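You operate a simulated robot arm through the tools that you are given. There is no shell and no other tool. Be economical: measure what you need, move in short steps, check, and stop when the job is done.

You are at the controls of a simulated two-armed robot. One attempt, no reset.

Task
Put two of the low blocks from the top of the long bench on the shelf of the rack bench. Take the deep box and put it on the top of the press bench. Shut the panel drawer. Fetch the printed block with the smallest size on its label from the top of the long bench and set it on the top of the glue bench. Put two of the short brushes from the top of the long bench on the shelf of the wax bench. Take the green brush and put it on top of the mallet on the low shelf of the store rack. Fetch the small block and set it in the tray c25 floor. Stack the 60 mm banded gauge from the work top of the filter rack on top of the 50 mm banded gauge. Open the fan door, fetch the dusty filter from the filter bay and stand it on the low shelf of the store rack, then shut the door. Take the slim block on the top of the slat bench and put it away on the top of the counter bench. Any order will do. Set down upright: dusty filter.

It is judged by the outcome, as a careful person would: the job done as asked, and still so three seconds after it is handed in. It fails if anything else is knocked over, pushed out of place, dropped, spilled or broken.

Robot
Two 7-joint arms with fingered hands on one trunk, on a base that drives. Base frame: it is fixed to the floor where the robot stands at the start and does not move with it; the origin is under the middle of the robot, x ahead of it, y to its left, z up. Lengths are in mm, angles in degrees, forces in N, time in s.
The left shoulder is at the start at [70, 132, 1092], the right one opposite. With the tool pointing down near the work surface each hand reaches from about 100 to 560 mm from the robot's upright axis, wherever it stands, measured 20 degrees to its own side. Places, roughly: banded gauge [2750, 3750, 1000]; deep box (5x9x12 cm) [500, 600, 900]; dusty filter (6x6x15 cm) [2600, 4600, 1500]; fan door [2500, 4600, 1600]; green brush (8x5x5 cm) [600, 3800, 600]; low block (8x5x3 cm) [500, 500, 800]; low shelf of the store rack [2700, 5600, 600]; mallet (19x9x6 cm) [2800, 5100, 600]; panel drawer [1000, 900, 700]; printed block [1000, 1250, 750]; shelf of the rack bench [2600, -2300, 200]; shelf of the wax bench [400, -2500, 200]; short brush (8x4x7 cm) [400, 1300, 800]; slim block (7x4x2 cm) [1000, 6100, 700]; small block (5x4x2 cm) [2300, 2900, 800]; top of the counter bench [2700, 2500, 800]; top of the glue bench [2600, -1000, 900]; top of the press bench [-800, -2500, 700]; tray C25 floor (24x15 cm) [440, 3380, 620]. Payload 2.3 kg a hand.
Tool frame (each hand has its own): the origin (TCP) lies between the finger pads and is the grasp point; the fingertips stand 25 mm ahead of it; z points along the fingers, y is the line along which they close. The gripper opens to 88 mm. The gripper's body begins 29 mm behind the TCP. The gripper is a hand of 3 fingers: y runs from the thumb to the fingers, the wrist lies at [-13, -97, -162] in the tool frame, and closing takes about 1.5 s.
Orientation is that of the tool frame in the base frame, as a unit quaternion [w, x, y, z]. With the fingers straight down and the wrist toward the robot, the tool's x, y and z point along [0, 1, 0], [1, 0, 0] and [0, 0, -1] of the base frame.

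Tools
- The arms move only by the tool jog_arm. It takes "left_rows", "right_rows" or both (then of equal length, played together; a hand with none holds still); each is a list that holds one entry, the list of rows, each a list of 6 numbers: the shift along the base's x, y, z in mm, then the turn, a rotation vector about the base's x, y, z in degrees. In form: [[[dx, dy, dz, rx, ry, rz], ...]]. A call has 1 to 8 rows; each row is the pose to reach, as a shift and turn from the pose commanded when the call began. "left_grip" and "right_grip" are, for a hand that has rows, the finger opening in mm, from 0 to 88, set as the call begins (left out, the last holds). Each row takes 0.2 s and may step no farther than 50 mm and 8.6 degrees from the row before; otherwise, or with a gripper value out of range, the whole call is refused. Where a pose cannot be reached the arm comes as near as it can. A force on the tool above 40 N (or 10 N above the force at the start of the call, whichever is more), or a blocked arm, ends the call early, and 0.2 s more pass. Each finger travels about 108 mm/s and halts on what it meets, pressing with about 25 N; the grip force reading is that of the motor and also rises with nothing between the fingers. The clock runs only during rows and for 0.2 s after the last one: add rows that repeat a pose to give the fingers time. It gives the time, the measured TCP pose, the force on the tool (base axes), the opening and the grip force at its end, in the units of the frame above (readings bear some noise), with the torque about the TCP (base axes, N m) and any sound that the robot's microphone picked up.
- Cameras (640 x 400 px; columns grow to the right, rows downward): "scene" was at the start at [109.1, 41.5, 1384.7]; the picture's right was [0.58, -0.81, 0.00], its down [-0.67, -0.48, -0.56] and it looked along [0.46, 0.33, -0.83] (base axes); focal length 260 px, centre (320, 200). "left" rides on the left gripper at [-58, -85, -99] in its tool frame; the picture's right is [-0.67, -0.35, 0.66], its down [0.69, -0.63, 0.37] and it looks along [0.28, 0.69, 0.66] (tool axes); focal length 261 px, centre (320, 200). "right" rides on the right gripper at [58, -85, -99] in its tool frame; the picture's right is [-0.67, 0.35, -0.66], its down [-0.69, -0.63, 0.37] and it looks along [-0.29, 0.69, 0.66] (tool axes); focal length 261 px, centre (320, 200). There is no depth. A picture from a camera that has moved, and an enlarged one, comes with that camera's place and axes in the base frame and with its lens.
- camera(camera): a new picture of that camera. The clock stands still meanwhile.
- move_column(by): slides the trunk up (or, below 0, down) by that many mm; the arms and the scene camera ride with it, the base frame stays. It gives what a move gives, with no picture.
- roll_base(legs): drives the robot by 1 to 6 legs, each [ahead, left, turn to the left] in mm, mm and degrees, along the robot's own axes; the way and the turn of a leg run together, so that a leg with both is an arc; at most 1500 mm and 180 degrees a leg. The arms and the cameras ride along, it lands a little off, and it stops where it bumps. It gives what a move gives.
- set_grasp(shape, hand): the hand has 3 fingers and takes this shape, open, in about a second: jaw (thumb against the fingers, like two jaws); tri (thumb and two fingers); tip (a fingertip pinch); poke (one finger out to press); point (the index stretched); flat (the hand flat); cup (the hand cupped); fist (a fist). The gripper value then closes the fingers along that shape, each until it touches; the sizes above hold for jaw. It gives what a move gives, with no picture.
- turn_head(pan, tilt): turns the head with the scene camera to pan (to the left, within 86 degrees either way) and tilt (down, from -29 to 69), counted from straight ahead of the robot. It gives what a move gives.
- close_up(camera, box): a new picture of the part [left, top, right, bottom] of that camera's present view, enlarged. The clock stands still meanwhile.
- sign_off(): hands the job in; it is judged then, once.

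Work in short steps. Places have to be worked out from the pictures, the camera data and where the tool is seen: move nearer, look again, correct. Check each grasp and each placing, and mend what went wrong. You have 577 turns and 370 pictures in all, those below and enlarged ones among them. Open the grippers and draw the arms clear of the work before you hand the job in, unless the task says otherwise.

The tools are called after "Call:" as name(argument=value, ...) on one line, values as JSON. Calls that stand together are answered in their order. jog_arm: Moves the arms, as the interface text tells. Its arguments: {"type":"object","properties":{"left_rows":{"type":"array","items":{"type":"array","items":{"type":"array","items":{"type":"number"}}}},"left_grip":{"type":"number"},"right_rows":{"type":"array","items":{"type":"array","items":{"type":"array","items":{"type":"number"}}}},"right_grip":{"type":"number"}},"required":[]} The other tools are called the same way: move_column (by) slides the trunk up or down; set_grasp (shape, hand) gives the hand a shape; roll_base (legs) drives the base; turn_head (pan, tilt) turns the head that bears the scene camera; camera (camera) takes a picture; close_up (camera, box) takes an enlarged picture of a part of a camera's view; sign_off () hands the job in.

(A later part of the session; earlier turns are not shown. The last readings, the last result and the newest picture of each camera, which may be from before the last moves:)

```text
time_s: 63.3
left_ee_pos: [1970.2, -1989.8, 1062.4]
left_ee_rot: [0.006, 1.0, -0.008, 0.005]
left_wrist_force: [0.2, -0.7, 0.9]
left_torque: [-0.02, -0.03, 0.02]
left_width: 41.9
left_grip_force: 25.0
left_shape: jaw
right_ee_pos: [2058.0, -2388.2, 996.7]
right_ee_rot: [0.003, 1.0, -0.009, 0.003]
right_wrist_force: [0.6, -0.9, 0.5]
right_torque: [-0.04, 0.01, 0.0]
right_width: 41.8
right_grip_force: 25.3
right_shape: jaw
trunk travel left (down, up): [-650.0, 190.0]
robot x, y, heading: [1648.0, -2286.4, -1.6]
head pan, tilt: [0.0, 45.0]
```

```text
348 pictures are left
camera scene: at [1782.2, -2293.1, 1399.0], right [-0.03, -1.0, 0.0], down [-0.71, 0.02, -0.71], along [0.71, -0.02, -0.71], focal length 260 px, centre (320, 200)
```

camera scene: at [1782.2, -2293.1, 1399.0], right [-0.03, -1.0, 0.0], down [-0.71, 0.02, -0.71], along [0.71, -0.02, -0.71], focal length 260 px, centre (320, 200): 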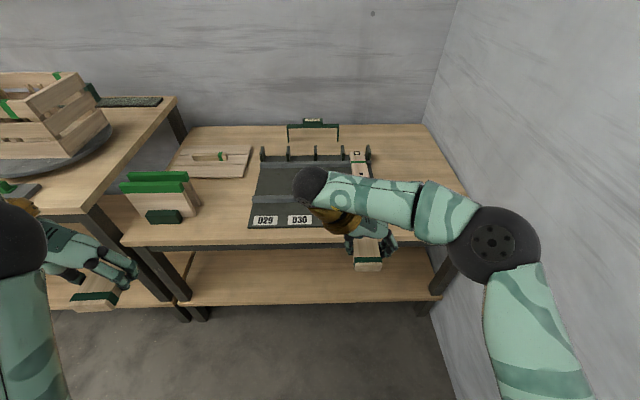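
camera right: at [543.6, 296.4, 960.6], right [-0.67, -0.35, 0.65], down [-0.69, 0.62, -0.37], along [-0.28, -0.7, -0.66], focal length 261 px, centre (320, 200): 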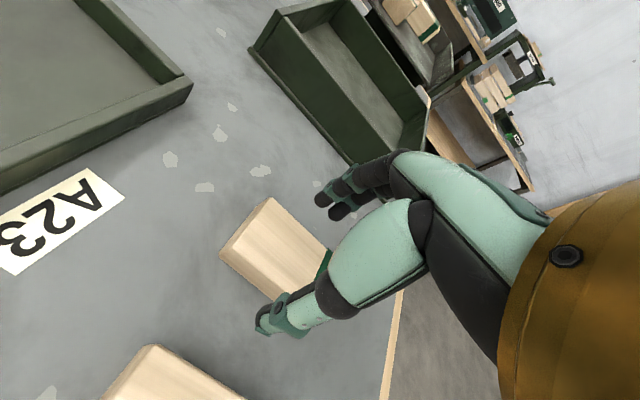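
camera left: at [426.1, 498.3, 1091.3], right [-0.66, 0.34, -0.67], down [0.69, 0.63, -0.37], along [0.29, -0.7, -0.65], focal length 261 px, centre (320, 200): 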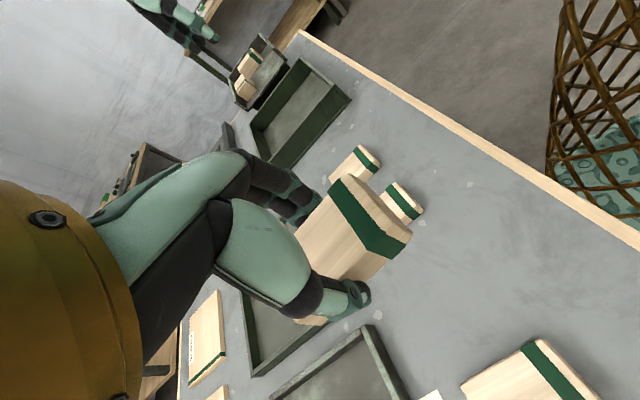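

At the rack bench; shelf front edge ≈x 2300, clear shelf. Lower the trunk with the hands in front of the bench.

Call:
roll_base(legs=[[0, 0, 1.5]])

Call:
move_column(by=-640)

Call:
turn_head(pan=0, tilt=30)

Call:
camera(camera="scene")

Call:
camera(camera="left")

```text
time_s: 64.1
left_ee_pos: [1962.5, -1981.7, 1062.0]
left_ee_rot: [0.005, 1.0, 0.005, 0.006]
left_wrist_force: [0.4, -0.2, -0.6]
left_torque: [0.02, -0.01, -0.05]
left_width: 42.0
left_grip_force: 24.6
left_shape: jaw
right_ee_pos: [2060.1, -2377.5, 996.9]
right_ee_rot: [0.003, 1.0, 0.005, 0.004]
right_wrist_force: [0.7, -0.6, -0.2]
right_torque: [0.01, 0.02, -0.04]
right_width: 41.7
right_grip_force: 24.9
right_shape: jaw
trunk travel left (down, up): [-650.0, 190.0]
robot x, y, heading: [1650.1, -2291.4, -0.3]
head pan, tilt: [0.0, 45.0]
```

```text
refused: -640 is not a number from -400 to 400
```

```text
time_s: 64.8
left_ee_pos: [1963.9, -1981.2, 1061.0]
left_ee_rot: [0.005, 1.0, 0.005, 0.005]
left_wrist_force: [-1.2, 0.4, -0.2]
left_torque: [-0.02, -0.01, -0.03]
left_width: 42.0
left_grip_force: 25.3
left_shape: jaw
right_ee_pos: [2061.0, -2378.0, 997.2]
right_ee_rot: [0.003, 1.0, 0.004, 0.004]
right_wrist_force: [0.0, -0.2, -0.4]
right_torque: [0.01, -0.03, 0.02]
right_width: 42.0
right_grip_force: 25.0
right_shape: jaw
trunk travel left (down, up): [-650.0, 190.0]
robot x, y, heading: [1647.4, -2290.9, 0.2]
head pan, tilt: [0.0, 30.0]
```

```text
347 pictures are left
camera scene: at [1791.3, -2289.7, 1421.7], right [0.0, -1.0, 0.0], down [-0.5, 0.0, -0.87], along [0.87, 0.0, -0.5], focal length 260 px, centre (320, 200)
```

scene: 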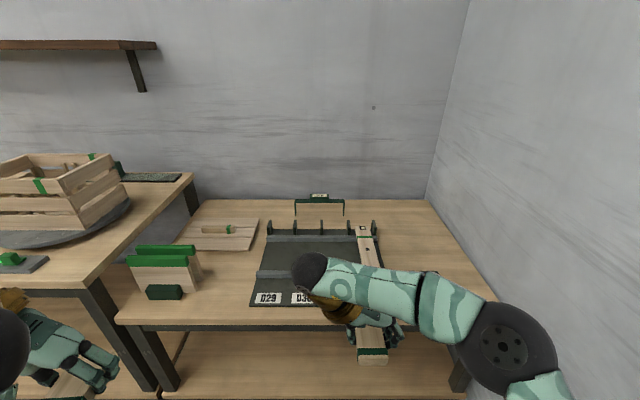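

```text
346 pictures are left
camera left: at [1903.4, -1894.4, 1158.6], right [-0.67, 0.34, -0.67], down [0.68, 0.63, -0.37], along [0.3, -0.7, -0.65], focal length 261 px, centre (320, 200)
```

left: 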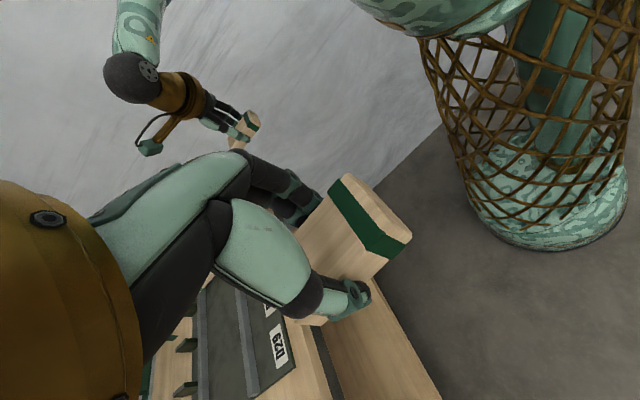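

Limit is 400 per call; lower in two steps, then view.

Call:
move_column(by=-400)

Call:
move_column(by=-230)

Call:
camera(camera="scene")

```text
time_s: 68.7
left_ee_pos: [1963.4, -1981.7, 662.1]
left_ee_rot: [0.005, 1.0, 0.005, 0.005]
left_wrist_force: [-0.5, 0.1, -1.2]
left_torque: [0.0, 0.02, 0.0]
left_width: 42.0
left_grip_force: 25.4
left_shape: jaw
right_ee_pos: [2059.6, -2377.5, 598.1]
right_ee_rot: [0.003, 1.0, 0.004, 0.003]
right_wrist_force: [0.3, -0.8, 0.2]
right_torque: [0.01, -0.02, -0.02]
right_width: 41.9
right_grip_force: 25.3
right_shape: jaw
trunk travel left (down, up): [-250.0, 590.0]
robot x, y, heading: [1651.5, -2287.5, -0.3]
head pan, tilt: [0.0, 30.0]
```

```text
time_s: 71.1
left_ee_pos: [1962.1, -1981.2, 431.7]
left_ee_rot: [0.005, 1.0, 0.005, 0.005]
left_wrist_force: [0.7, -0.3, -0.2]
left_torque: [0.03, 0.0, -0.01]
left_width: 42.3
left_grip_force: 25.6
left_shape: jaw
right_ee_pos: [2059.6, -2377.3, 367.8]
right_ee_rot: [0.003, 1.0, 0.005, 0.003]
right_wrist_force: [0.0, -0.4, -0.5]
right_torque: [-0.03, 0.01, -0.02]
right_width: 41.8
right_grip_force: 25.0
right_shape: jaw
trunk travel left (down, up): [-20.0, 820.0]
robot x, y, heading: [1649.1, -2287.6, 0.2]
head pan, tilt: [0.0, 30.0]
```

```text
345 pictures are left
camera scene: at [1791.0, -2289.9, 791.7], right [0.0, -1.0, 0.0], down [-0.5, 0.0, -0.87], along [0.87, 0.0, -0.5], focal length 260 px, centre (320, 200)
```

scene: 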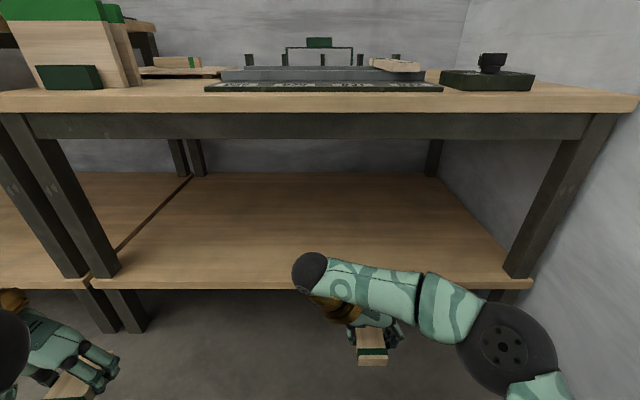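

Shelf is clear with front edge ≈x 2310. Bring both hands to a compact low posture before driving in.

Call:
jog_arm(left_rows=[[[25, -25, -25, 0, 0, 0], [50, -50, -50, 0, 0, 0], [75, -75, -75, 0, 0, 0], [100, -100, -100, 0, 0, 0], [100, -120, -110, 0, 0, 0]]], right_rows=[[[0, 0, -10, 0, 0, 0], [0, 0, -20, 0, 0, 0], [0, 0, -30, 0, 0, 0], [0, 0, -40, 0, 0, 0], [0, 0, -40, 0, 0, 0]]])

Call:
camera(camera="scene")

```text
time_s: 72.3
left_ee_pos: [2063.0, -2101.8, 321.6]
left_ee_rot: [0.006, 1.0, 0.005, 0.005]
left_wrist_force: [-0.7, -0.7, -0.3]
left_torque: [-0.01, -0.01, 0.0]
left_width: 42.0
left_grip_force: 24.9
left_shape: jaw
right_ee_pos: [2060.1, -2377.6, 326.8]
right_ee_rot: [0.002, 1.0, 0.006, 0.003]
right_wrist_force: [0.3, 0.1, -0.7]
right_torque: [-0.01, -0.02, 0.0]
right_width: 41.8
right_grip_force: 24.7
right_shape: jaw
trunk travel left (down, up): [-20.0, 820.0]
robot x, y, heading: [1646.7, -2287.0, 0.1]
head pan, tilt: [0.0, 30.0]
```

```text
344 pictures are left
camera scene: at [1791.1, -2289.9, 791.7], right [0.0, -1.0, 0.0], down [-0.5, 0.0, -0.87], along [0.87, 0.0, -0.5], focal length 260 px, centre (320, 200)
```

scene: 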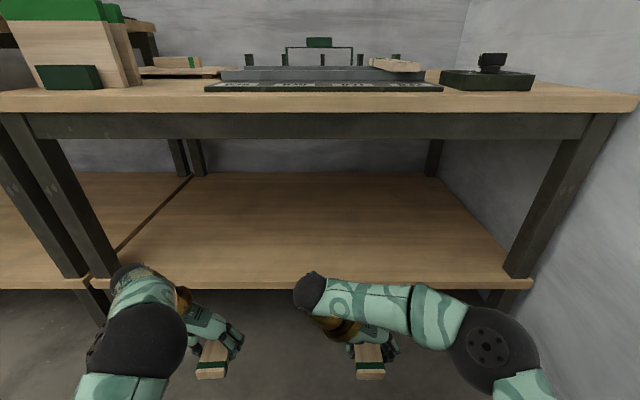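

Drive forward 310 mm so the hands are over the shelf's front part.

Call:
roll_base(legs=[[310, 0, 0]])

Call:
turn_head(pan=0, tilt=55)

Call:
camera(camera="scene")

Call:
camera(camera="right")

```text
time_s: 74.4
left_ee_pos: [2376.1, -2095.4, 323.1]
left_ee_rot: [0.005, 1.0, 0.01, 0.006]
left_wrist_force: [0.0, -0.5, 0.0]
left_torque: [0.01, 0.0, 0.02]
left_width: 42.1
left_grip_force: 25.2
left_shape: jaw
right_ee_pos: [2374.3, -2371.5, 326.7]
right_ee_rot: [0.003, 1.0, 0.011, 0.004]
right_wrist_force: [-0.1, 0.1, -0.5]
right_torque: [-0.02, 0.02, 0.01]
right_width: 42.0
right_grip_force: 25.1
right_shape: jaw
trunk travel left (down, up): [-20.0, 820.0]
robot x, y, heading: [1961.5, -2286.3, 0.7]
head pan, tilt: [0.0, 30.0]
```

```text
time_s: 75.3
left_ee_pos: [2375.3, -2094.6, 321.6]
left_ee_rot: [0.005, 1.0, 0.01, 0.005]
left_wrist_force: [-0.3, -0.6, -0.7]
left_torque: [-0.01, 0.0, 0.0]
left_width: 42.0
left_grip_force: 24.9
left_shape: jaw
right_ee_pos: [2375.8, -2371.1, 327.2]
right_ee_rot: [0.003, 1.0, 0.011, 0.004]
right_wrist_force: [0.4, -0.3, -0.4]
right_torque: [-0.01, 0.01, 0.02]
right_width: 41.9
right_grip_force: 25.3
right_shape: jaw
trunk travel left (down, up): [-20.0, 820.0]
robot x, y, heading: [1963.6, -2288.7, 0.6]
head pan, tilt: [0.0, 55.0]
```

```text
343 pictures are left
camera scene: at [2087.5, -2287.1, 755.7], right [0.01, -1.0, 0.0], down [-0.82, -0.01, -0.57], along [0.57, 0.01, -0.82], focal length 260 px, centre (320, 200)
```

scene: 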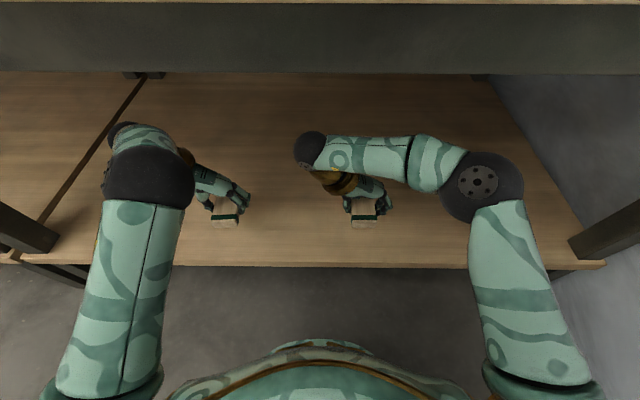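

```text
342 pictures are left
camera right: at [2431.8, -2285.0, 427.8], right [-0.67, -0.36, 0.65], down [-0.7, 0.61, -0.37], along [-0.27, -0.7, -0.66], focal length 261 px, centre (320, 200)
```

right: 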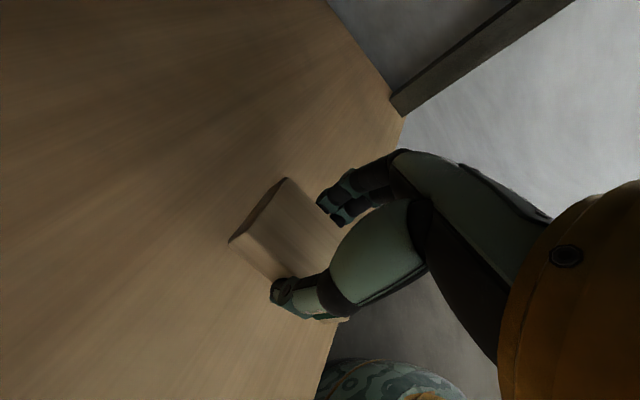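

Both blocks are over the shelf. Lower gently until contact.

Call:
jog_arm(left_rows=[[[10, 0, -12, 0, 0, 0], [20, 0, -24, 0, 0, 0], [20, 0, -36, 0, 0, 0], [20, 0, -48, 0, 0, 0], [20, 0, -56, 0, 0, 0], [20, 0, -64, 0, 0, 0], [20, 0, -72, 0, 0, 0], [20, 0, -80, 0, 0, 0]]], right_rows=[[[10, 0, -12, 0, 0, 0], [20, 0, -24, 0, 0, 0], [20, 0, -36, 0, 0, 0], [20, 0, -48, 0, 0, 0], [20, 0, -56, 0, 0, 0], [20, 0, -64, 0, 0, 0], [20, 0, -72, 0, 0, 0], [20, 0, -80, 0, 0, 0]]])

```text
time_s: 76.5
left_ee_pos: [2397.9, -2096.4, 275.9]
left_ee_rot: [0.006, 1.0, 0.01, 0.015]
left_wrist_force: [-1.1, 1.2, 26.6]
left_torque: [0.81, 0.15, 0.04]
left_width: 41.6
left_grip_force: 24.8
left_shape: jaw
right_ee_pos: [2395.1, -2371.7, 276.9]
right_ee_rot: [0.002, 1.0, 0.009, 0.009]
right_wrist_force: [-1.1, 0.3, 9.9]
right_torque: [-0.01, 0.04, -0.04]
right_width: 42.2
right_grip_force: 25.1
right_shape: jaw
trunk travel left (down, up): [-20.0, 820.0]
robot x, y, heading: [1961.0, -2286.5, 0.4]
head pan, tilt: [0.0, 55.0]
stopped in row 5 (left hand): the force on the tool passed its limit at 46 N (the readings are from after the stop); the commanded pose is now the measured one
```

Shelf contact at z≈250 for both. Open both hands and retreat up.

Call:
jog_arm(left_rows=[[[0, 0, 1, 0, 0, 0], [0, 0, 1, 0, 0, 0], [0, 0, 1, 0, 0, 0], [0, 0, 20, 0, 0, 0], [0, 0, 50, 0, 0, 0]]], right_rows=[[[0, 0, 0, 0, 0, 0], [0, 0, 0, 0, 0, 0], [0, 0, 0, 0, 0, 0], [0, 0, 20, 0, 0, 0], [0, 0, 50, 0, 0, 0]]], left_grip=72, right_grip=72)

Call:
camera(camera="scene")

```text
time_s: 77.7
left_ee_pos: [2397.8, -2093.5, 321.4]
left_ee_rot: [0.006, 1.0, 0.011, 0.009]
left_wrist_force: [-0.2, 0.5, 0.0]
left_torque: [-0.01, 0.01, 0.05]
left_width: 71.8
left_grip_force: 0.1
left_shape: jaw
right_ee_pos: [2396.1, -2371.6, 322.5]
right_ee_rot: [0.003, 1.0, 0.01, 0.005]
right_wrist_force: [-0.7, 0.9, 0.4]
right_torque: [-0.02, 0.0, 0.01]
right_width: 71.7
right_grip_force: 0.0
right_shape: jaw
trunk travel left (down, up): [-20.0, 820.0]
robot x, y, heading: [1963.3, -2284.3, 0.4]
head pan, tilt: [0.0, 55.0]
```

```text
341 pictures are left
camera scene: at [2087.3, -2286.9, 755.4], right [0.01, -1.0, 0.0], down [-0.82, -0.01, -0.57], along [0.57, 0.01, -0.82], focal length 260 px, centre (320, 200)
```

scene: 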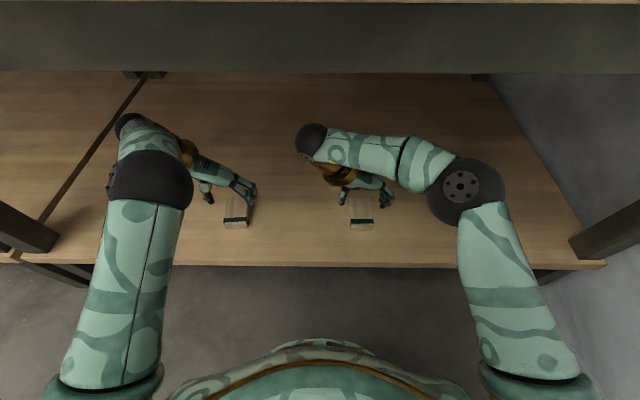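

Both low blocks are on the shelf. Back out, raise the trunk, and drive to the long bench's left end.

Call:
roll_base(legs=[[-450, 0, -0.4]])

Call:
move_column(by=400)

Call:
move_column(by=230)

Call:
roll_base(legs=[[0, 1100, 0], [-1500, 0, 0], [-150, 0, 0], [0, 1200, 0], [0, 1100, 0]])

Call:
turn_head(pan=0, tilt=50)

Call:
camera(camera="scene")

```text
time_s: 80.4
left_ee_pos: [1949.6, -2100.9, 320.6]
left_ee_rot: [0.007, 1.0, 0.007, 0.008]
left_wrist_force: [-1.4, 0.6, -0.2]
left_torque: [-0.01, 0.01, -0.01]
left_width: 72.0
left_grip_force: 0.1
left_shape: jaw
right_ee_pos: [1947.0, -2377.9, 322.8]
right_ee_rot: [0.002, 1.0, 0.007, 0.005]
right_wrist_force: [0.3, 0.0, 0.3]
right_torque: [0.03, 0.03, -0.01]
right_width: 71.7
right_grip_force: 0.0
right_shape: jaw
trunk travel left (down, up): [-20.0, 820.0]
robot x, y, heading: [1514.6, -2293.1, 0.4]
head pan, tilt: [0.0, 55.0]
```

```text
time_s: 84.2
left_ee_pos: [1949.2, -2101.0, 720.3]
left_ee_rot: [0.007, 1.0, 0.007, 0.009]
left_wrist_force: [0.3, -0.2, 0.1]
left_torque: [-0.01, -0.01, -0.01]
left_width: 71.9
left_grip_force: 0.1
left_shape: jaw
right_ee_pos: [1946.8, -2377.5, 723.2]
right_ee_rot: [0.002, 1.0, 0.007, 0.005]
right_wrist_force: [0.0, 0.3, 0.2]
right_torque: [0.01, -0.01, 0.0]
right_width: 71.6
right_grip_force: 0.1
right_shape: jaw
trunk travel left (down, up): [-420.0, 420.0]
robot x, y, heading: [1514.0, -2292.0, 0.5]
head pan, tilt: [0.0, 55.0]
```

```text
time_s: 86.7
left_ee_pos: [1949.1, -2102.5, 950.6]
left_ee_rot: [0.008, 1.0, 0.007, 0.009]
left_wrist_force: [-0.2, -1.1, -0.8]
left_torque: [-0.03, 0.0, 0.01]
left_width: 71.8
left_grip_force: 0.0
left_shape: jaw
right_ee_pos: [1945.8, -2377.9, 953.8]
right_ee_rot: [0.002, 1.0, 0.007, 0.006]
right_wrist_force: [-1.3, 0.3, 0.8]
right_torque: [-0.04, 0.01, -0.04]
right_width: 72.0
right_grip_force: 0.0
right_shape: jaw
trunk travel left (down, up): [-650.0, 190.0]
robot x, y, heading: [1513.6, -2292.7, 0.3]
head pan, tilt: [0.0, 55.0]
```

```text
time_s: 111.3
left_ee_pos: [359.3, 1314.5, 951.5]
left_ee_rot: [0.007, 1.0, -0.008, 0.008]
left_wrist_force: [-1.3, -0.1, 0.9]
left_torque: [0.0, 0.02, -0.01]
left_width: 71.8
left_grip_force: 0.1
left_shape: jaw
right_ee_pos: [347.3, 1038.8, 953.1]
right_ee_rot: [0.003, 1.0, -0.007, 0.005]
right_wrist_force: [-0.2, 0.0, 0.2]
right_torque: [0.02, 0.01, 0.0]
right_width: 71.9
right_grip_force: 0.1
right_shape: jaw
trunk travel left (down, up): [-650.0, 190.0]
robot x, y, heading: [-85.2, 1136.6, -1.4]
head pan, tilt: [0.0, 55.0]
```

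```text
time_s: 111.9
left_ee_pos: [359.1, 1314.4, 952.0]
left_ee_rot: [0.007, 1.0, -0.008, 0.009]
left_wrist_force: [-0.1, 0.8, -0.4]
left_torque: [0.0, 0.0, -0.03]
left_width: 71.8
left_grip_force: 0.1
left_shape: jaw
right_ee_pos: [347.6, 1038.0, 954.1]
right_ee_rot: [0.003, 1.0, -0.008, 0.005]
right_wrist_force: [0.4, 0.1, -0.1]
right_torque: [-0.05, -0.02, -0.01]
right_width: 71.7
right_grip_force: 0.1
right_shape: jaw
trunk travel left (down, up): [-650.0, 190.0]
robot x, y, heading: [-83.6, 1140.0, -1.5]
head pan, tilt: [0.0, 50.0]
```

```text
340 pictures are left
camera scene: at [46.6, 1134.4, 1392.2], right [-0.03, -1.0, 0.0], down [-0.77, 0.02, -0.64], along [0.64, -0.02, -0.77], focal length 260 px, centre (320, 200)
```

scene: 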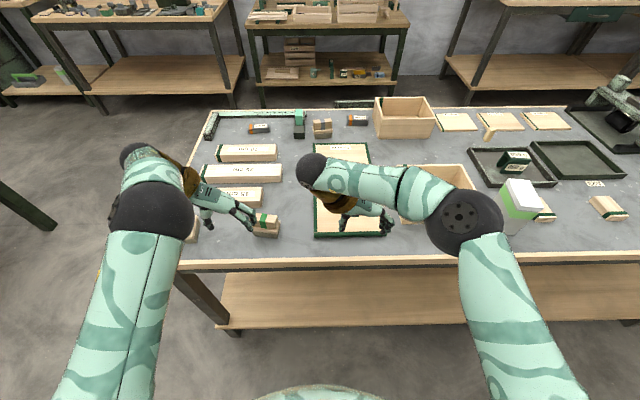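

Move the hands apart to see the bench's left end clearly.

Call:
jog_arm(left_rows=[[[-30, 30, 15, 0, 0, 0], [-60, 60, 30, 0, 0, 0], [-90, 90, 45, 0, 0, 0], [-110, 130, 60, 0, 0, 0], [-110, 170, 60, 0, 0, 0]]], right_rows=[[[0, -40, 20, 0, 0, 0], [0, -80, 40, 0, 0, 0], [0, -120, 60, 0, 0, 0], [0, -150, 60, 0, 0, 0], [0, -150, 60, 0, 0, 0]]])

Call:
turn_head(pan=15, tilt=50)

Call:
camera(camera="scene")

Call:
close_up(camera="scene", box=[170, 90, 410, 240])

```text
time_s: 113.1
left_ee_pos: [249.0, 1487.2, 1011.3]
left_ee_rot: [0.007, 1.0, -0.009, 0.008]
left_wrist_force: [-0.3, -0.4, -0.3]
left_torque: [-0.03, 0.0, -0.01]
left_width: 71.6
left_grip_force: 0.1
left_shape: jaw
right_ee_pos: [348.0, 892.3, 1013.6]
right_ee_rot: [0.005, 1.0, -0.007, 0.004]
right_wrist_force: [-0.9, 0.8, 0.4]
right_torque: [-0.05, 0.01, -0.02]
right_width: 71.8
right_grip_force: 0.0
right_shape: jaw
trunk travel left (down, up): [-650.0, 190.0]
robot x, y, heading: [-81.5, 1138.9, -1.5]
head pan, tilt: [0.0, 50.0]
```

```text
time_s: 113.9
left_ee_pos: [248.1, 1483.6, 1011.5]
left_ee_rot: [0.007, 1.0, -0.009, 0.008]
left_wrist_force: [0.7, -0.1, -0.3]
left_torque: [0.0, 0.0, 0.01]
left_width: 71.9
left_grip_force: 0.1
left_shape: jaw
right_ee_pos: [345.5, 888.8, 1013.7]
right_ee_rot: [0.003, 1.0, -0.008, 0.006]
right_wrist_force: [0.3, -0.2, 0.2]
right_torque: [0.0, -0.02, -0.01]
right_width: 71.7
right_grip_force: 0.0
right_shape: jaw
trunk travel left (down, up): [-650.0, 190.0]
robot x, y, heading: [-77.9, 1133.5, -1.5]
head pan, tilt: [15.0, 50.0]
```

```text
339 pictures are left
camera scene: at [44.4, 1153.9, 1392.2], right [0.23, -0.97, 0.0], down [-0.75, -0.18, -0.64], along [0.62, 0.15, -0.77], focal length 260 px, centre (320, 200)
```

scene: 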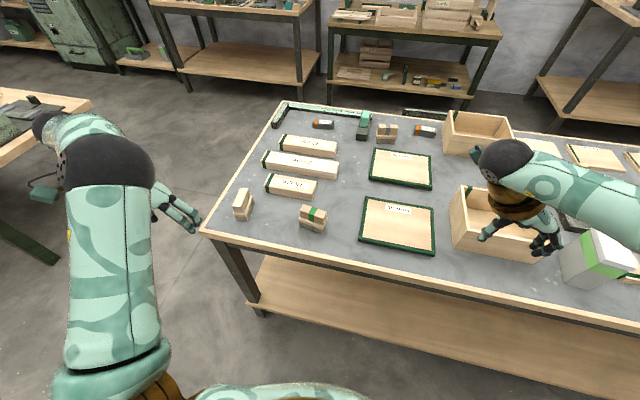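

```text
2.67 times, centred on (290, 165) of scene
camera zoom: at [44.4, 1153.9, 1392.2], right [0.23, -0.97, 0.0], down [-0.75, -0.18, -0.64], along [0.62, 0.15, -0.77], focal length 693 px, centre (400, 293)
```

zoom: 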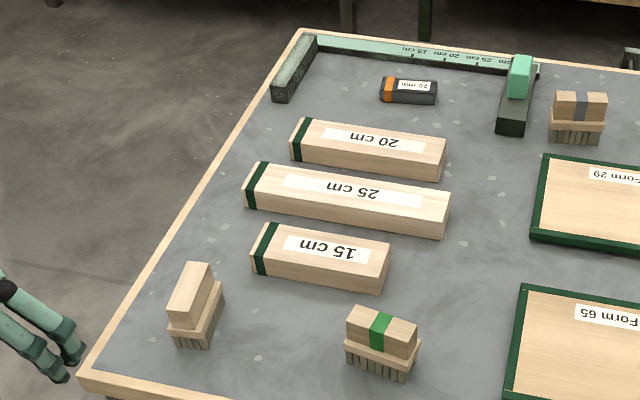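

Labels: 15/20/25 cm blocks plus dark "20 mm" items. Check those dark items closely.

Call:
close_up(camera="scene", box=[290, 100, 450, 150])

Call:
close_up(camera="scene", box=[230, 120, 350, 210])

```text
4.00 times, centred on (370, 125) of scene
camera zoom: at [44.4, 1153.9, 1392.2], right [0.23, -0.97, 0.0], down [-0.75, -0.18, -0.64], along [0.62, 0.15, -0.77], focal length 1039 px, centre (120, 500)
```

zoom: 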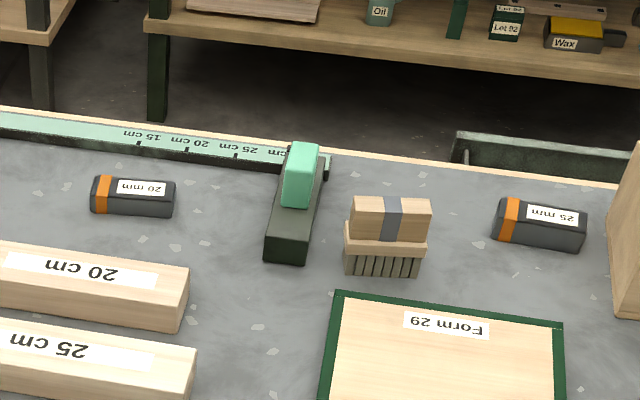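

```text
4.44 times, centred on (290, 165) of scene
camera zoom: at [44.4, 1153.9, 1392.2], right [0.23, -0.97, 0.0], down [-0.75, -0.18, -0.64], along [0.62, 0.15, -0.77], focal length 1155 px, centre (453, 356)
```

zoom: 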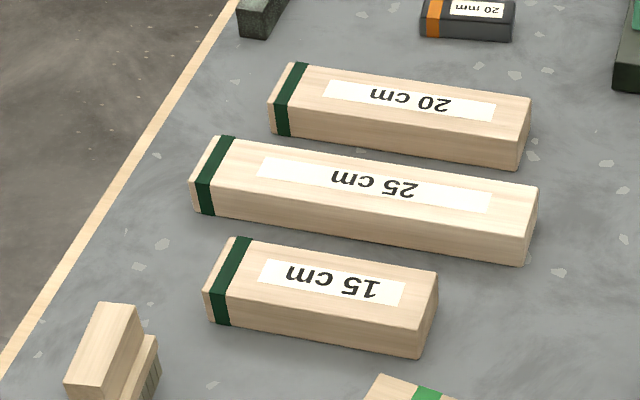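

Dark "20 mm" block fits "printed block" (smallest either way). Now the two near brushes: plain at ≈(427,1460) long axis along x, green-banded at ≈(414,1261) long axis along y. Position the robot between them.

Call:
roll_base(legs=[[70, 222, 1.5]])

Call:
jog_arm(left_rows=[[[10, -20, 0, 0, 0, 0], [20, -40, 0, 0, 0, 0], [30, -60, 0, 0, 0, 0], [30, -80, 0, 0, 0, 0], [30, -80, 0, 0, 0, 0], [30, -80, 0, 0, 0, 0], [30, -80, 0, 0, 0, 0], [30, -80, 0, 0, 0, 0]]], right_rows=[[[0, 0, 0, 0, 0, 8], [0, 0, 0, 0, 0, 16], [0, 0, 0, 0, 0, 24], [0, 0, 0, 0, 0, 32], [-10, 0, 0, 0, 0, 40], [-20, 0, 0, 0, 0, 48], [-30, 0, 0, 0, 0, 56], [-40, 0, 0, 0, 0, 64]]])

Call:
turn_head(pan=15, tilt=60)

Call:
camera(camera="scene")

```text
time_s: 115.6
left_ee_pos: [311.6, 1707.0, 1011.5]
left_ee_rot: [0.007, 1.0, 0.004, 0.01]
left_wrist_force: [0.5, -0.6, 0.5]
left_torque: [0.0, 0.01, 0.02]
left_width: 71.7
left_grip_force: 0.0
left_shape: jaw
right_ee_pos: [423.9, 1114.5, 1013.5]
right_ee_rot: [0.002, 1.0, 0.005, 0.006]
right_wrist_force: [-0.1, -0.5, -0.3]
right_torque: [0.04, 0.02, -0.01]
right_width: 71.7
right_grip_force: 0.0
right_shape: jaw
trunk travel left (down, up): [-650.0, 190.0]
robot x, y, heading: [-12.7, 1352.6, 0.0]
head pan, tilt: [15.0, 50.0]
```

```text
time_s: 117.4
left_ee_pos: [341.4, 1627.9, 1012.8]
left_ee_rot: [0.005, 1.0, 0.004, 0.009]
left_wrist_force: [0.2, 0.1, -0.9]
left_torque: [-0.01, -0.03, 0.0]
left_width: 71.7
left_grip_force: 0.0
left_shape: jaw
right_ee_pos: [384.6, 1115.4, 1014.0]
right_ee_rot: [0.0, 0.845, 0.535, 0.007]
right_wrist_force: [-0.4, -0.1, -0.5]
right_torque: [0.02, 0.02, 0.03]
right_width: 71.6
right_grip_force: 0.0
right_shape: jaw
trunk travel left (down, up): [-650.0, 190.0]
robot x, y, heading: [-8.9, 1355.4, -0.2]
head pan, tilt: [15.0, 50.0]
```

```text
time_s: 118.1
left_ee_pos: [342.4, 1628.8, 1011.9]
left_ee_rot: [0.007, 1.0, 0.004, 0.008]
left_wrist_force: [-0.7, 0.0, -0.8]
left_torque: [0.03, 0.01, 0.0]
left_width: 71.6
left_grip_force: 0.0
left_shape: jaw
right_ee_pos: [385.0, 1115.9, 1011.6]
right_ee_rot: [-0.001, 0.846, 0.533, 0.006]
right_wrist_force: [-0.6, 0.7, -0.9]
right_torque: [0.01, 0.02, 0.01]
right_width: 71.5
right_grip_force: 0.1
right_shape: jaw
trunk travel left (down, up): [-650.0, 190.0]
robot x, y, heading: [-11.4, 1354.0, 0.1]
head pan, tilt: [15.0, 60.0]
```

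```text
335 pictures are left
camera scene: at [105.9, 1370.9, 1379.7], right [0.26, -0.97, 0.0], down [-0.84, -0.22, -0.5], along [0.48, 0.13, -0.87], focal length 260 px, centre (320, 200)
```

scene: 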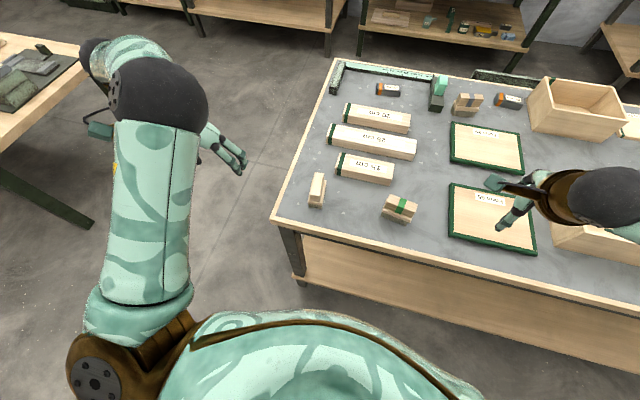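

Hover: left over plain brush, right over green-banded brush with hand squared to it.

Call:
jog_arm(left_rows=[[[15, -35, 0, 0, 0, 0], [30, -70, 0, 0, 0, 0], [45, -105, 0, 0, 0, 0], [60, -140, 0, 0, 0, 0], [81, -167, -30, 0, 0, 0], [81, -167, -60, 0, 0, 0], [81, -167, -60, 0, 0, 0]]], right_rows=[[[0, 40, 0, 0, 0, 6], [0, 80, 0, 0, 0, 12], [0, 120, 0, 0, 0, 19], [20, 152, 0, 0, 0, 19], [32, 152, -30, 0, 0, 19], [32, 152, -60, 0, 0, 19], [32, 152, -60, 0, 0, 19]]])

Call:
camera(camera="left")

Call:
camera(camera="right")

```text
time_s: 119.7
left_ee_pos: [421.1, 1461.8, 951.8]
left_ee_rot: [0.006, 1.0, 0.004, 0.009]
left_wrist_force: [-0.1, 0.2, 0.4]
left_torque: [0.06, 0.02, 0.0]
left_width: 72.0
left_grip_force: 0.0
left_shape: jaw
right_ee_pos: [418.2, 1268.1, 952.6]
right_ee_rot: [-0.002, 0.746, 0.666, 0.006]
right_wrist_force: [0.0, 0.4, -0.4]
right_torque: [0.02, 0.0, 0.01]
right_width: 71.8
right_grip_force: 0.0
right_shape: jaw
trunk travel left (down, up): [-650.0, 190.0]
robot x, y, heading: [-10.9, 1352.6, 0.1]
head pan, tilt: [15.0, 60.0]
```

```text
334 pictures are left
camera left: at [361.2, 1548.2, 1047.7], right [-0.66, 0.33, -0.67], down [0.69, 0.63, -0.36], along [0.3, -0.7, -0.65], focal length 261 px, centre (320, 200)
```

left: 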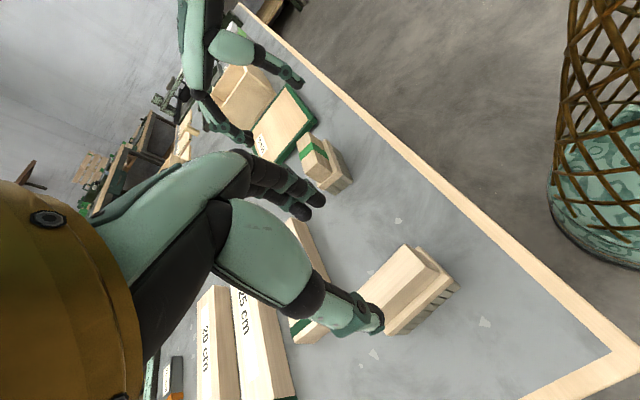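

```text
333 pictures are left
camera right: at [339.9, 1334.5, 1054.0], right [0.27, -0.71, 0.65], down [-0.7, -0.61, -0.38], along [0.66, -0.36, -0.66], focal length 261 px, centre (320, 200)
```

right: 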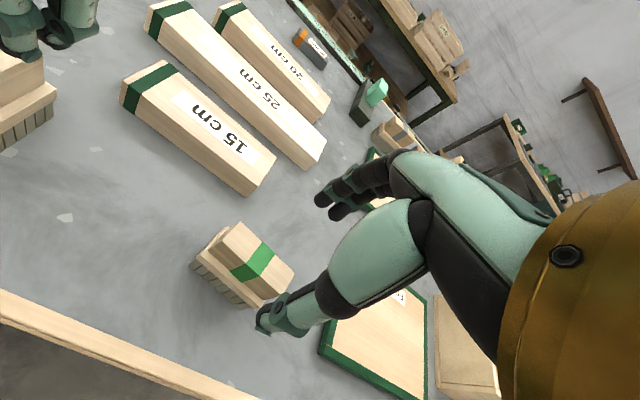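

Take close-ups to determine brush orientation precisely.

Call:
close_up(camera="left", box=[300, 220, 480, 350])

Call:
close_up(camera="right", box=[170, 200, 330, 320])

Call:
close_up(camera="scene", box=[280, 150, 440, 250])

```text
3.08 times, centred on (390, 285) of left
camera zoom: at [361.2, 1548.2, 1047.7], right [-0.66, 0.33, -0.67], down [0.69, 0.63, -0.36], along [0.3, -0.7, -0.65], focal length 802 px, centre (105, -62)
```

zoom: 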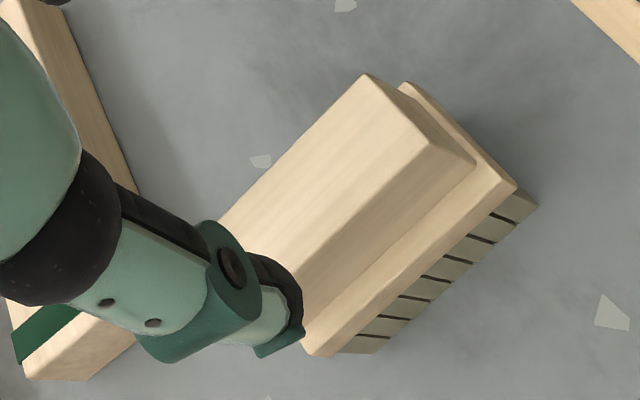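

```text
3.33 times, centred on (250, 260) of right
camera zoom: at [339.9, 1334.5, 1054.0], right [0.27, -0.71, 0.65], down [-0.7, -0.61, -0.38], along [0.66, -0.36, -0.66], focal length 869 px, centre (553, 0)
```

zoom: 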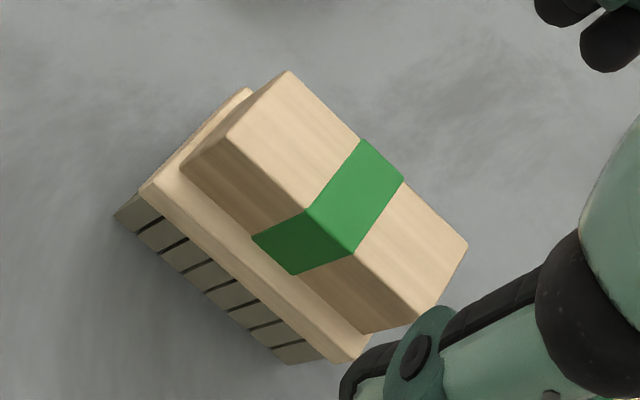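

```text
4.00 times, centred on (360, 200) of scene
camera zoom: at [105.3, 1370.9, 1379.7], right [0.26, -0.97, 0.0], down [-0.84, -0.22, -0.5], along [0.48, 0.13, -0.87], focal length 1039 px, centre (160, 200)
```

zoom: 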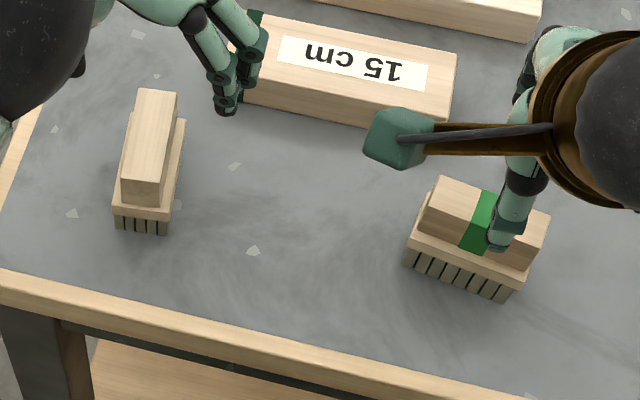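

Refined: plain brush centre (428,1469) turned +6°; green-banded (428,1266) turned −11°. I'll grip at the base plate height (TCP ≈846).

Call:
jog_arm(left_rows=[[[7, 7, -20, 0, 0, 6], [7, 7, -50, 0, 0, 6], [7, 7, -75, 0, 0, 6], [7, 7, -75, 0, 0, 6]]], right_rows=[[[10, -2, -20, 0, 0, -4], [10, -2, -50, 0, 0, -4], [10, -2, -75, 0, 0, -4], [10, -2, -75, 0, 0, -4]]])

Call:
camera(camera="left")

Call:
camera(camera="right")

Call:
close_up(camera="scene", box=[280, 150, 440, 250])

```text
time_s: 120.7
left_ee_pos: [428.7, 1468.3, 875.7]
left_ee_rot: [0.006, 0.998, 0.057, 0.009]
left_wrist_force: [0.0, -0.5, 0.1]
left_torque: [0.0, 0.03, -0.02]
left_width: 72.0
left_grip_force: 0.1
left_shape: jaw
right_ee_pos: [427.0, 1265.7, 877.2]
right_ee_rot: [-0.002, 0.768, 0.64, 0.006]
right_wrist_force: [-0.2, 0.4, 1.3]
right_torque: [-0.01, -0.02, -0.01]
right_width: 71.9
right_grip_force: 0.0
right_shape: jaw
trunk travel left (down, up): [-650.0, 190.0]
robot x, y, heading: [-7.9, 1355.6, -0.1]
head pan, tilt: [15.0, 60.0]
```

```text
329 pictures are left
camera left: at [359.3, 1548.5, 972.0], right [-0.69, 0.26, -0.67], down [0.62, 0.7, -0.36], along [0.37, -0.66, -0.65], focal length 261 px, centre (320, 200)
```

left: 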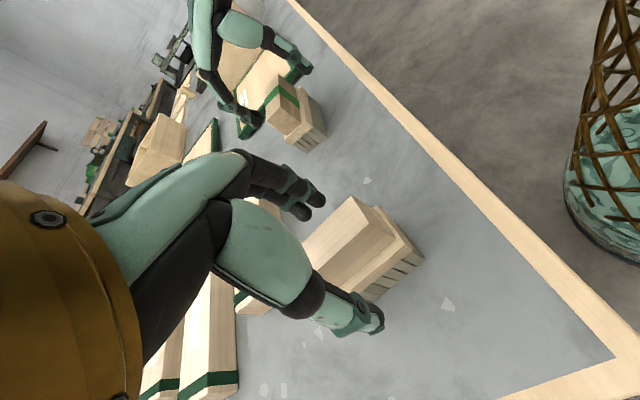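

```text
328 pictures are left
camera right: at [354.3, 1336.8, 979.6], right [0.22, -0.73, 0.65], down [-0.74, -0.56, -0.38], along [0.64, -0.4, -0.66], focal length 261 px, centre (320, 200)
```

right: 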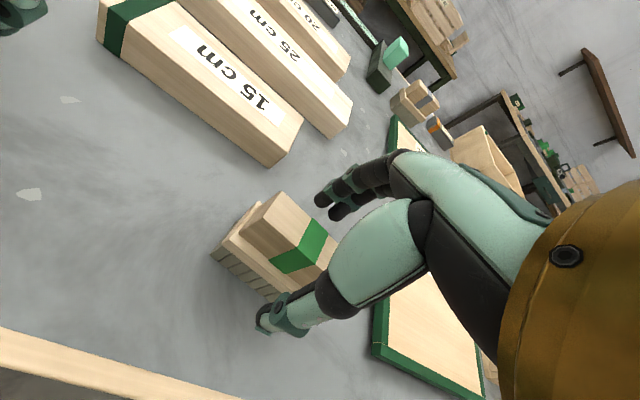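

```text
4.00 times, centred on (360, 200) of scene
camera zoom: at [105.5, 1370.9, 1379.7], right [0.26, -0.97, 0.0], down [-0.84, -0.22, -0.5], along [0.48, 0.13, -0.87], focal length 1039 px, centre (160, 200)
```

zoom: 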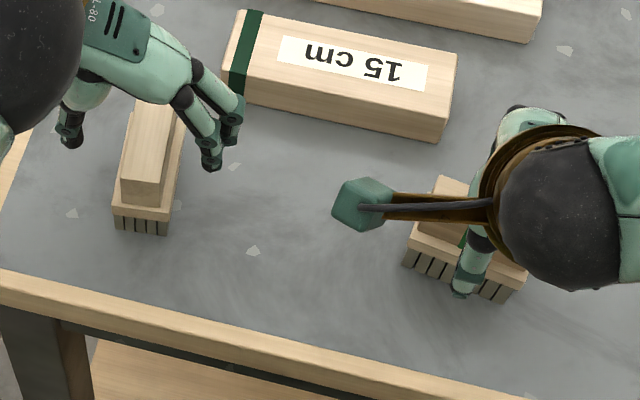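

Fingers straddle both brushes. Descend 29 mm and close.

Call:
jog_arm(left_rows=[[[0, 0, -15, 0, 0, 0], [0, 0, -29, 0, 0, 0], [0, 0, -29, 0, 0, 0]]], right_rows=[[[0, 0, -15, 0, 0, 0], [0, 0, -30, 0, 0, 0], [0, 0, -30, 0, 0, 0]]])

Call:
jog_arm(left_rows=[[[0, 0, 0, 0, 0, 0], [0, 0, 0, 0, 0, 0], [0, 0, 0, 0, 0, 0], [0, 0, 0, 0, 0, 0]]], right_rows=[[[0, 0, 0, 0, 0, 0], [0, 0, 0, 0, 0, 0], [0, 0, 0, 0, 0, 0], [0, 0, 0, 0, 0, 0]]], left_grip=15, right_grip=15)

Call:
jog_arm(left_rows=[[[0, 0, 20, 0, 0, 0], [0, 0, 60, 0, 0, 0], [0, 0, 110, 0, 0, 0], [0, 0, 150, 0, 0, 0]]], right_rows=[[[0, 0, 20, 0, 0, 0], [0, 0, 60, 0, 0, 0], [0, 0, 110, 0, 0, 0], [0, 0, 150, 0, 0, 0]]])

Call:
camera(camera="left")

Call:
camera(camera="right")

```text
time_s: 121.5
left_ee_pos: [428.1, 1466.7, 846.4]
left_ee_rot: [0.007, 0.998, 0.056, 0.009]
left_wrist_force: [0.3, 0.4, -0.3]
left_torque: [0.02, 0.02, 0.02]
left_width: 72.0
left_grip_force: 0.0
left_shape: jaw
right_ee_pos: [426.0, 1265.8, 848.3]
right_ee_rot: [-0.002, 0.769, 0.639, 0.005]
right_wrist_force: [-0.3, 0.7, 0.2]
right_torque: [-0.03, 0.0, -0.03]
right_width: 71.8
right_grip_force: 0.0
right_shape: jaw
trunk travel left (down, up): [-650.0, 190.0]
robot x, y, heading: [-11.9, 1353.6, 0.2]
head pan, tilt: [15.0, 60.0]
```

```text
time_s: 122.5
left_ee_pos: [429.2, 1468.2, 846.5]
left_ee_rot: [0.007, 0.998, 0.056, 0.009]
left_wrist_force: [0.8, 0.6, -0.3]
left_torque: [-0.03, -0.02, -0.01]
left_width: 30.4
left_grip_force: 25.2
left_shape: jaw
right_ee_pos: [426.1, 1266.2, 847.8]
right_ee_rot: [-0.001, 0.769, 0.64, 0.006]
right_wrist_force: [0.3, 0.2, -0.7]
right_torque: [-0.01, 0.02, 0.0]
right_width: 30.2
right_grip_force: 25.0
right_shape: jaw
trunk travel left (down, up): [-650.0, 190.0]
robot x, y, heading: [-13.2, 1353.3, 0.1]
head pan, tilt: [15.0, 60.0]
```

```text
time_s: 123.5
left_ee_pos: [429.1, 1466.5, 995.9]
left_ee_rot: [0.005, 0.998, 0.057, 0.009]
left_wrist_force: [-0.7, -0.1, -0.5]
left_torque: [0.01, -0.03, -0.01]
left_width: 30.5
left_grip_force: 25.2
left_shape: jaw
right_ee_pos: [427.4, 1265.1, 998.3]
right_ee_rot: [-0.001, 0.769, 0.64, 0.005]
right_wrist_force: [0.1, -0.2, -0.3]
right_torque: [0.02, 0.0, -0.01]
right_width: 30.2
right_grip_force: 25.1
right_shape: jaw
trunk travel left (down, up): [-650.0, 190.0]
robot x, y, heading: [-11.1, 1352.4, 0.1]
head pan, tilt: [15.0, 60.0]
```

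```text
326 pictures are left
camera left: at [359.4, 1546.1, 1092.2], right [-0.69, 0.26, -0.67], down [0.62, 0.7, -0.36], along [0.37, -0.66, -0.65], focal length 261 px, centre (320, 200)
```

left: 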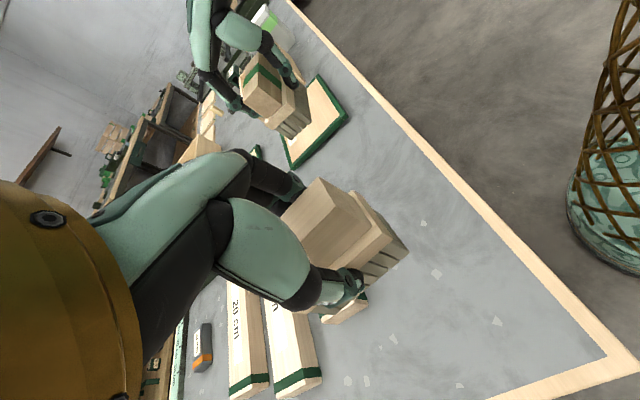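

```text
325 pictures are left
camera right: at [355.0, 1336.7, 1100.1], right [0.22, -0.73, 0.65], down [-0.74, -0.56, -0.38], along [0.64, -0.4, -0.66], focal length 261 px, centre (320, 200)
```

right: 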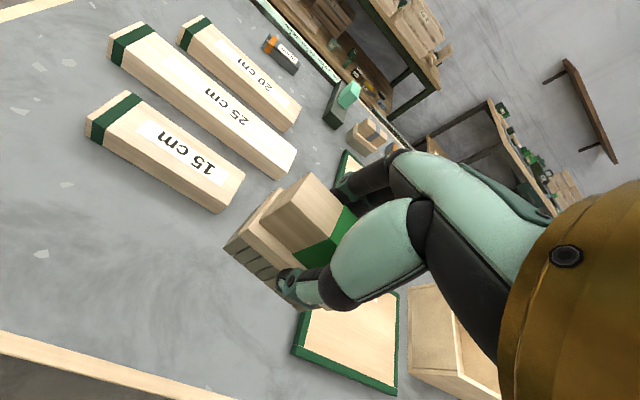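

Both brushes held. Drive to the wax bench (facing −y).

Call:
roll_base(legs=[[-150, 0, 0], [0, -1400, 0], [0, -1350, 0], [0, 0, -90], [0, 560, 0]])

Call:
turn_head(pan=0, tilt=40)

Call:
camera(camera="scene")

```text
time_s: 144.4
left_ee_pos: [575.9, -1780.7, 994.7]
left_ee_rot: [0.009, 0.758, -0.653, 0.003]
left_wrist_force: [-0.4, 0.3, -0.9]
left_torque: [0.01, -0.03, 0.01]
left_width: 30.2
left_grip_force: 25.5
left_shape: jaw
right_ee_pos: [374.8, -1786.3, 998.8]
right_ee_rot: [0.003, 0.997, -0.073, 0.005]
right_wrist_force: [-0.2, -0.3, -1.2]
right_torque: [-0.01, 0.04, -0.02]
right_width: 30.1
right_grip_force: 25.1
right_shape: jaw
trunk travel left (down, up): [-650.0, 190.0]
robot x, y, heading: [447.0, -1346.1, -87.8]
head pan, tilt: [15.0, 60.0]
```

```text
time_s: 145.2
left_ee_pos: [576.9, -1780.1, 994.4]
left_ee_rot: [0.01, 0.758, -0.652, 0.001]
left_wrist_force: [0.0, 0.3, -0.3]
left_torque: [0.0, 0.02, 0.04]
left_width: 30.2
left_grip_force: 25.0
left_shape: jaw
right_ee_pos: [375.6, -1786.9, 998.5]
right_ee_rot: [0.002, 0.997, -0.074, 0.005]
right_wrist_force: [0.0, -0.2, -1.3]
right_torque: [-0.02, 0.0, -0.03]
right_width: 30.1
right_grip_force: 24.8
right_shape: jaw
trunk travel left (down, up): [-650.0, 190.0]
robot x, y, heading: [446.0, -1344.5, -88.0]
head pan, tilt: [0.0, 40.0]
```

```text
324 pictures are left
camera scene: at [453.5, -1481.2, 1406.3], right [-1.0, -0.04, 0.0], down [-0.02, 0.64, -0.77], along [0.03, -0.76, -0.64], focal length 260 px, centre (320, 200)
```

scene: 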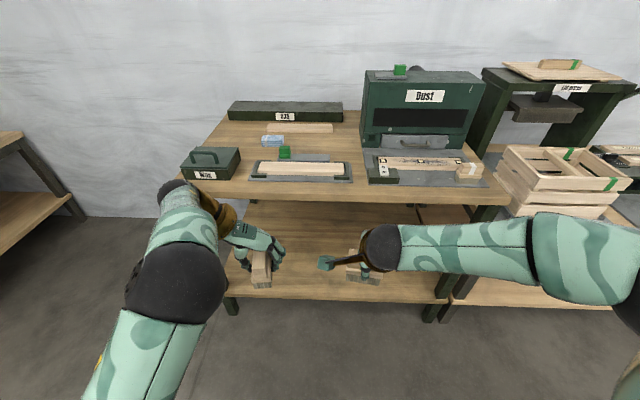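

At the wax bench; shelf clear, front edge ≈y −2126. Square up, lower the trunk, and look.

Call:
roll_base(legs=[[100, 0, -2]])

Call:
move_column(by=-400)

Call:
move_column(by=-230)

Call:
camera(camera="scene")

```text
time_s: 146.4
left_ee_pos: [563.2, -1883.6, 996.2]
left_ee_rot: [0.011, 0.746, -0.666, 0.002]
left_wrist_force: [-0.1, -0.8, -0.9]
left_torque: [0.0, -0.03, -0.02]
left_width: 30.3
left_grip_force: 24.9
left_shape: jaw
right_ee_pos: [363.4, -1882.1, 999.2]
right_ee_rot: [0.005, 0.996, -0.091, 0.006]
right_wrist_force: [0.1, 0.2, -1.1]
right_torque: [-0.03, 0.02, -0.04]
right_width: 30.1
right_grip_force: 25.2
right_shape: jaw
trunk travel left (down, up): [-650.0, 190.0]
robot x, y, heading: [448.6, -1450.1, -89.9]
head pan, tilt: [0.0, 40.0]
```

```text
time_s: 150.2
left_ee_pos: [563.4, -1884.9, 596.2]
left_ee_rot: [0.011, 0.747, -0.665, 0.0]
left_wrist_force: [0.7, 0.4, -0.9]
left_torque: [-0.03, -0.01, -0.02]
left_width: 30.0
left_grip_force: 25.5
left_shape: jaw
right_ee_pos: [363.3, -1884.0, 598.4]
right_ee_rot: [0.004, 0.996, -0.09, 0.004]
right_wrist_force: [0.1, 0.1, -1.3]
right_torque: [-0.01, 0.0, 0.0]
right_width: 30.0
right_grip_force: 25.0
right_shape: jaw
trunk travel left (down, up): [-250.0, 590.0]
robot x, y, heading: [448.8, -1444.9, -90.0]
head pan, tilt: [0.0, 40.0]
```

```text
time_s: 152.6
left_ee_pos: [563.4, -1883.7, 364.9]
left_ee_rot: [0.01, 0.747, -0.665, 0.0]
left_wrist_force: [0.3, 0.1, -1.1]
left_torque: [-0.03, -0.01, -0.01]
left_width: 30.3
left_grip_force: 24.6
left_shape: jaw
right_ee_pos: [362.9, -1883.0, 368.1]
right_ee_rot: [0.003, 0.996, -0.091, 0.006]
right_wrist_force: [0.7, 0.3, -1.2]
right_torque: [0.01, 0.01, 0.0]
right_width: 29.7
right_grip_force: 24.8
right_shape: jaw
trunk travel left (down, up): [-20.0, 820.0]
robot x, y, heading: [442.5, -1442.8, -90.1]
head pan, tilt: [0.0, 40.0]
```

```text
323 pictures are left
camera scene: at [450.4, -1581.3, 776.4], right [-1.0, 0.0, 0.0], down [0.0, 0.64, -0.77], along [0.0, -0.77, -0.64], focal length 260 px, centre (320, 200)
```

scene: 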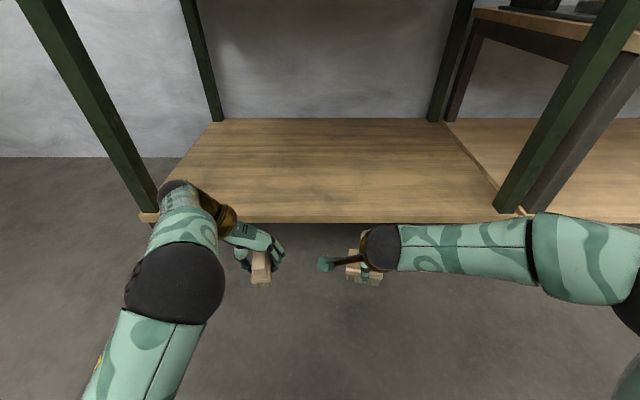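

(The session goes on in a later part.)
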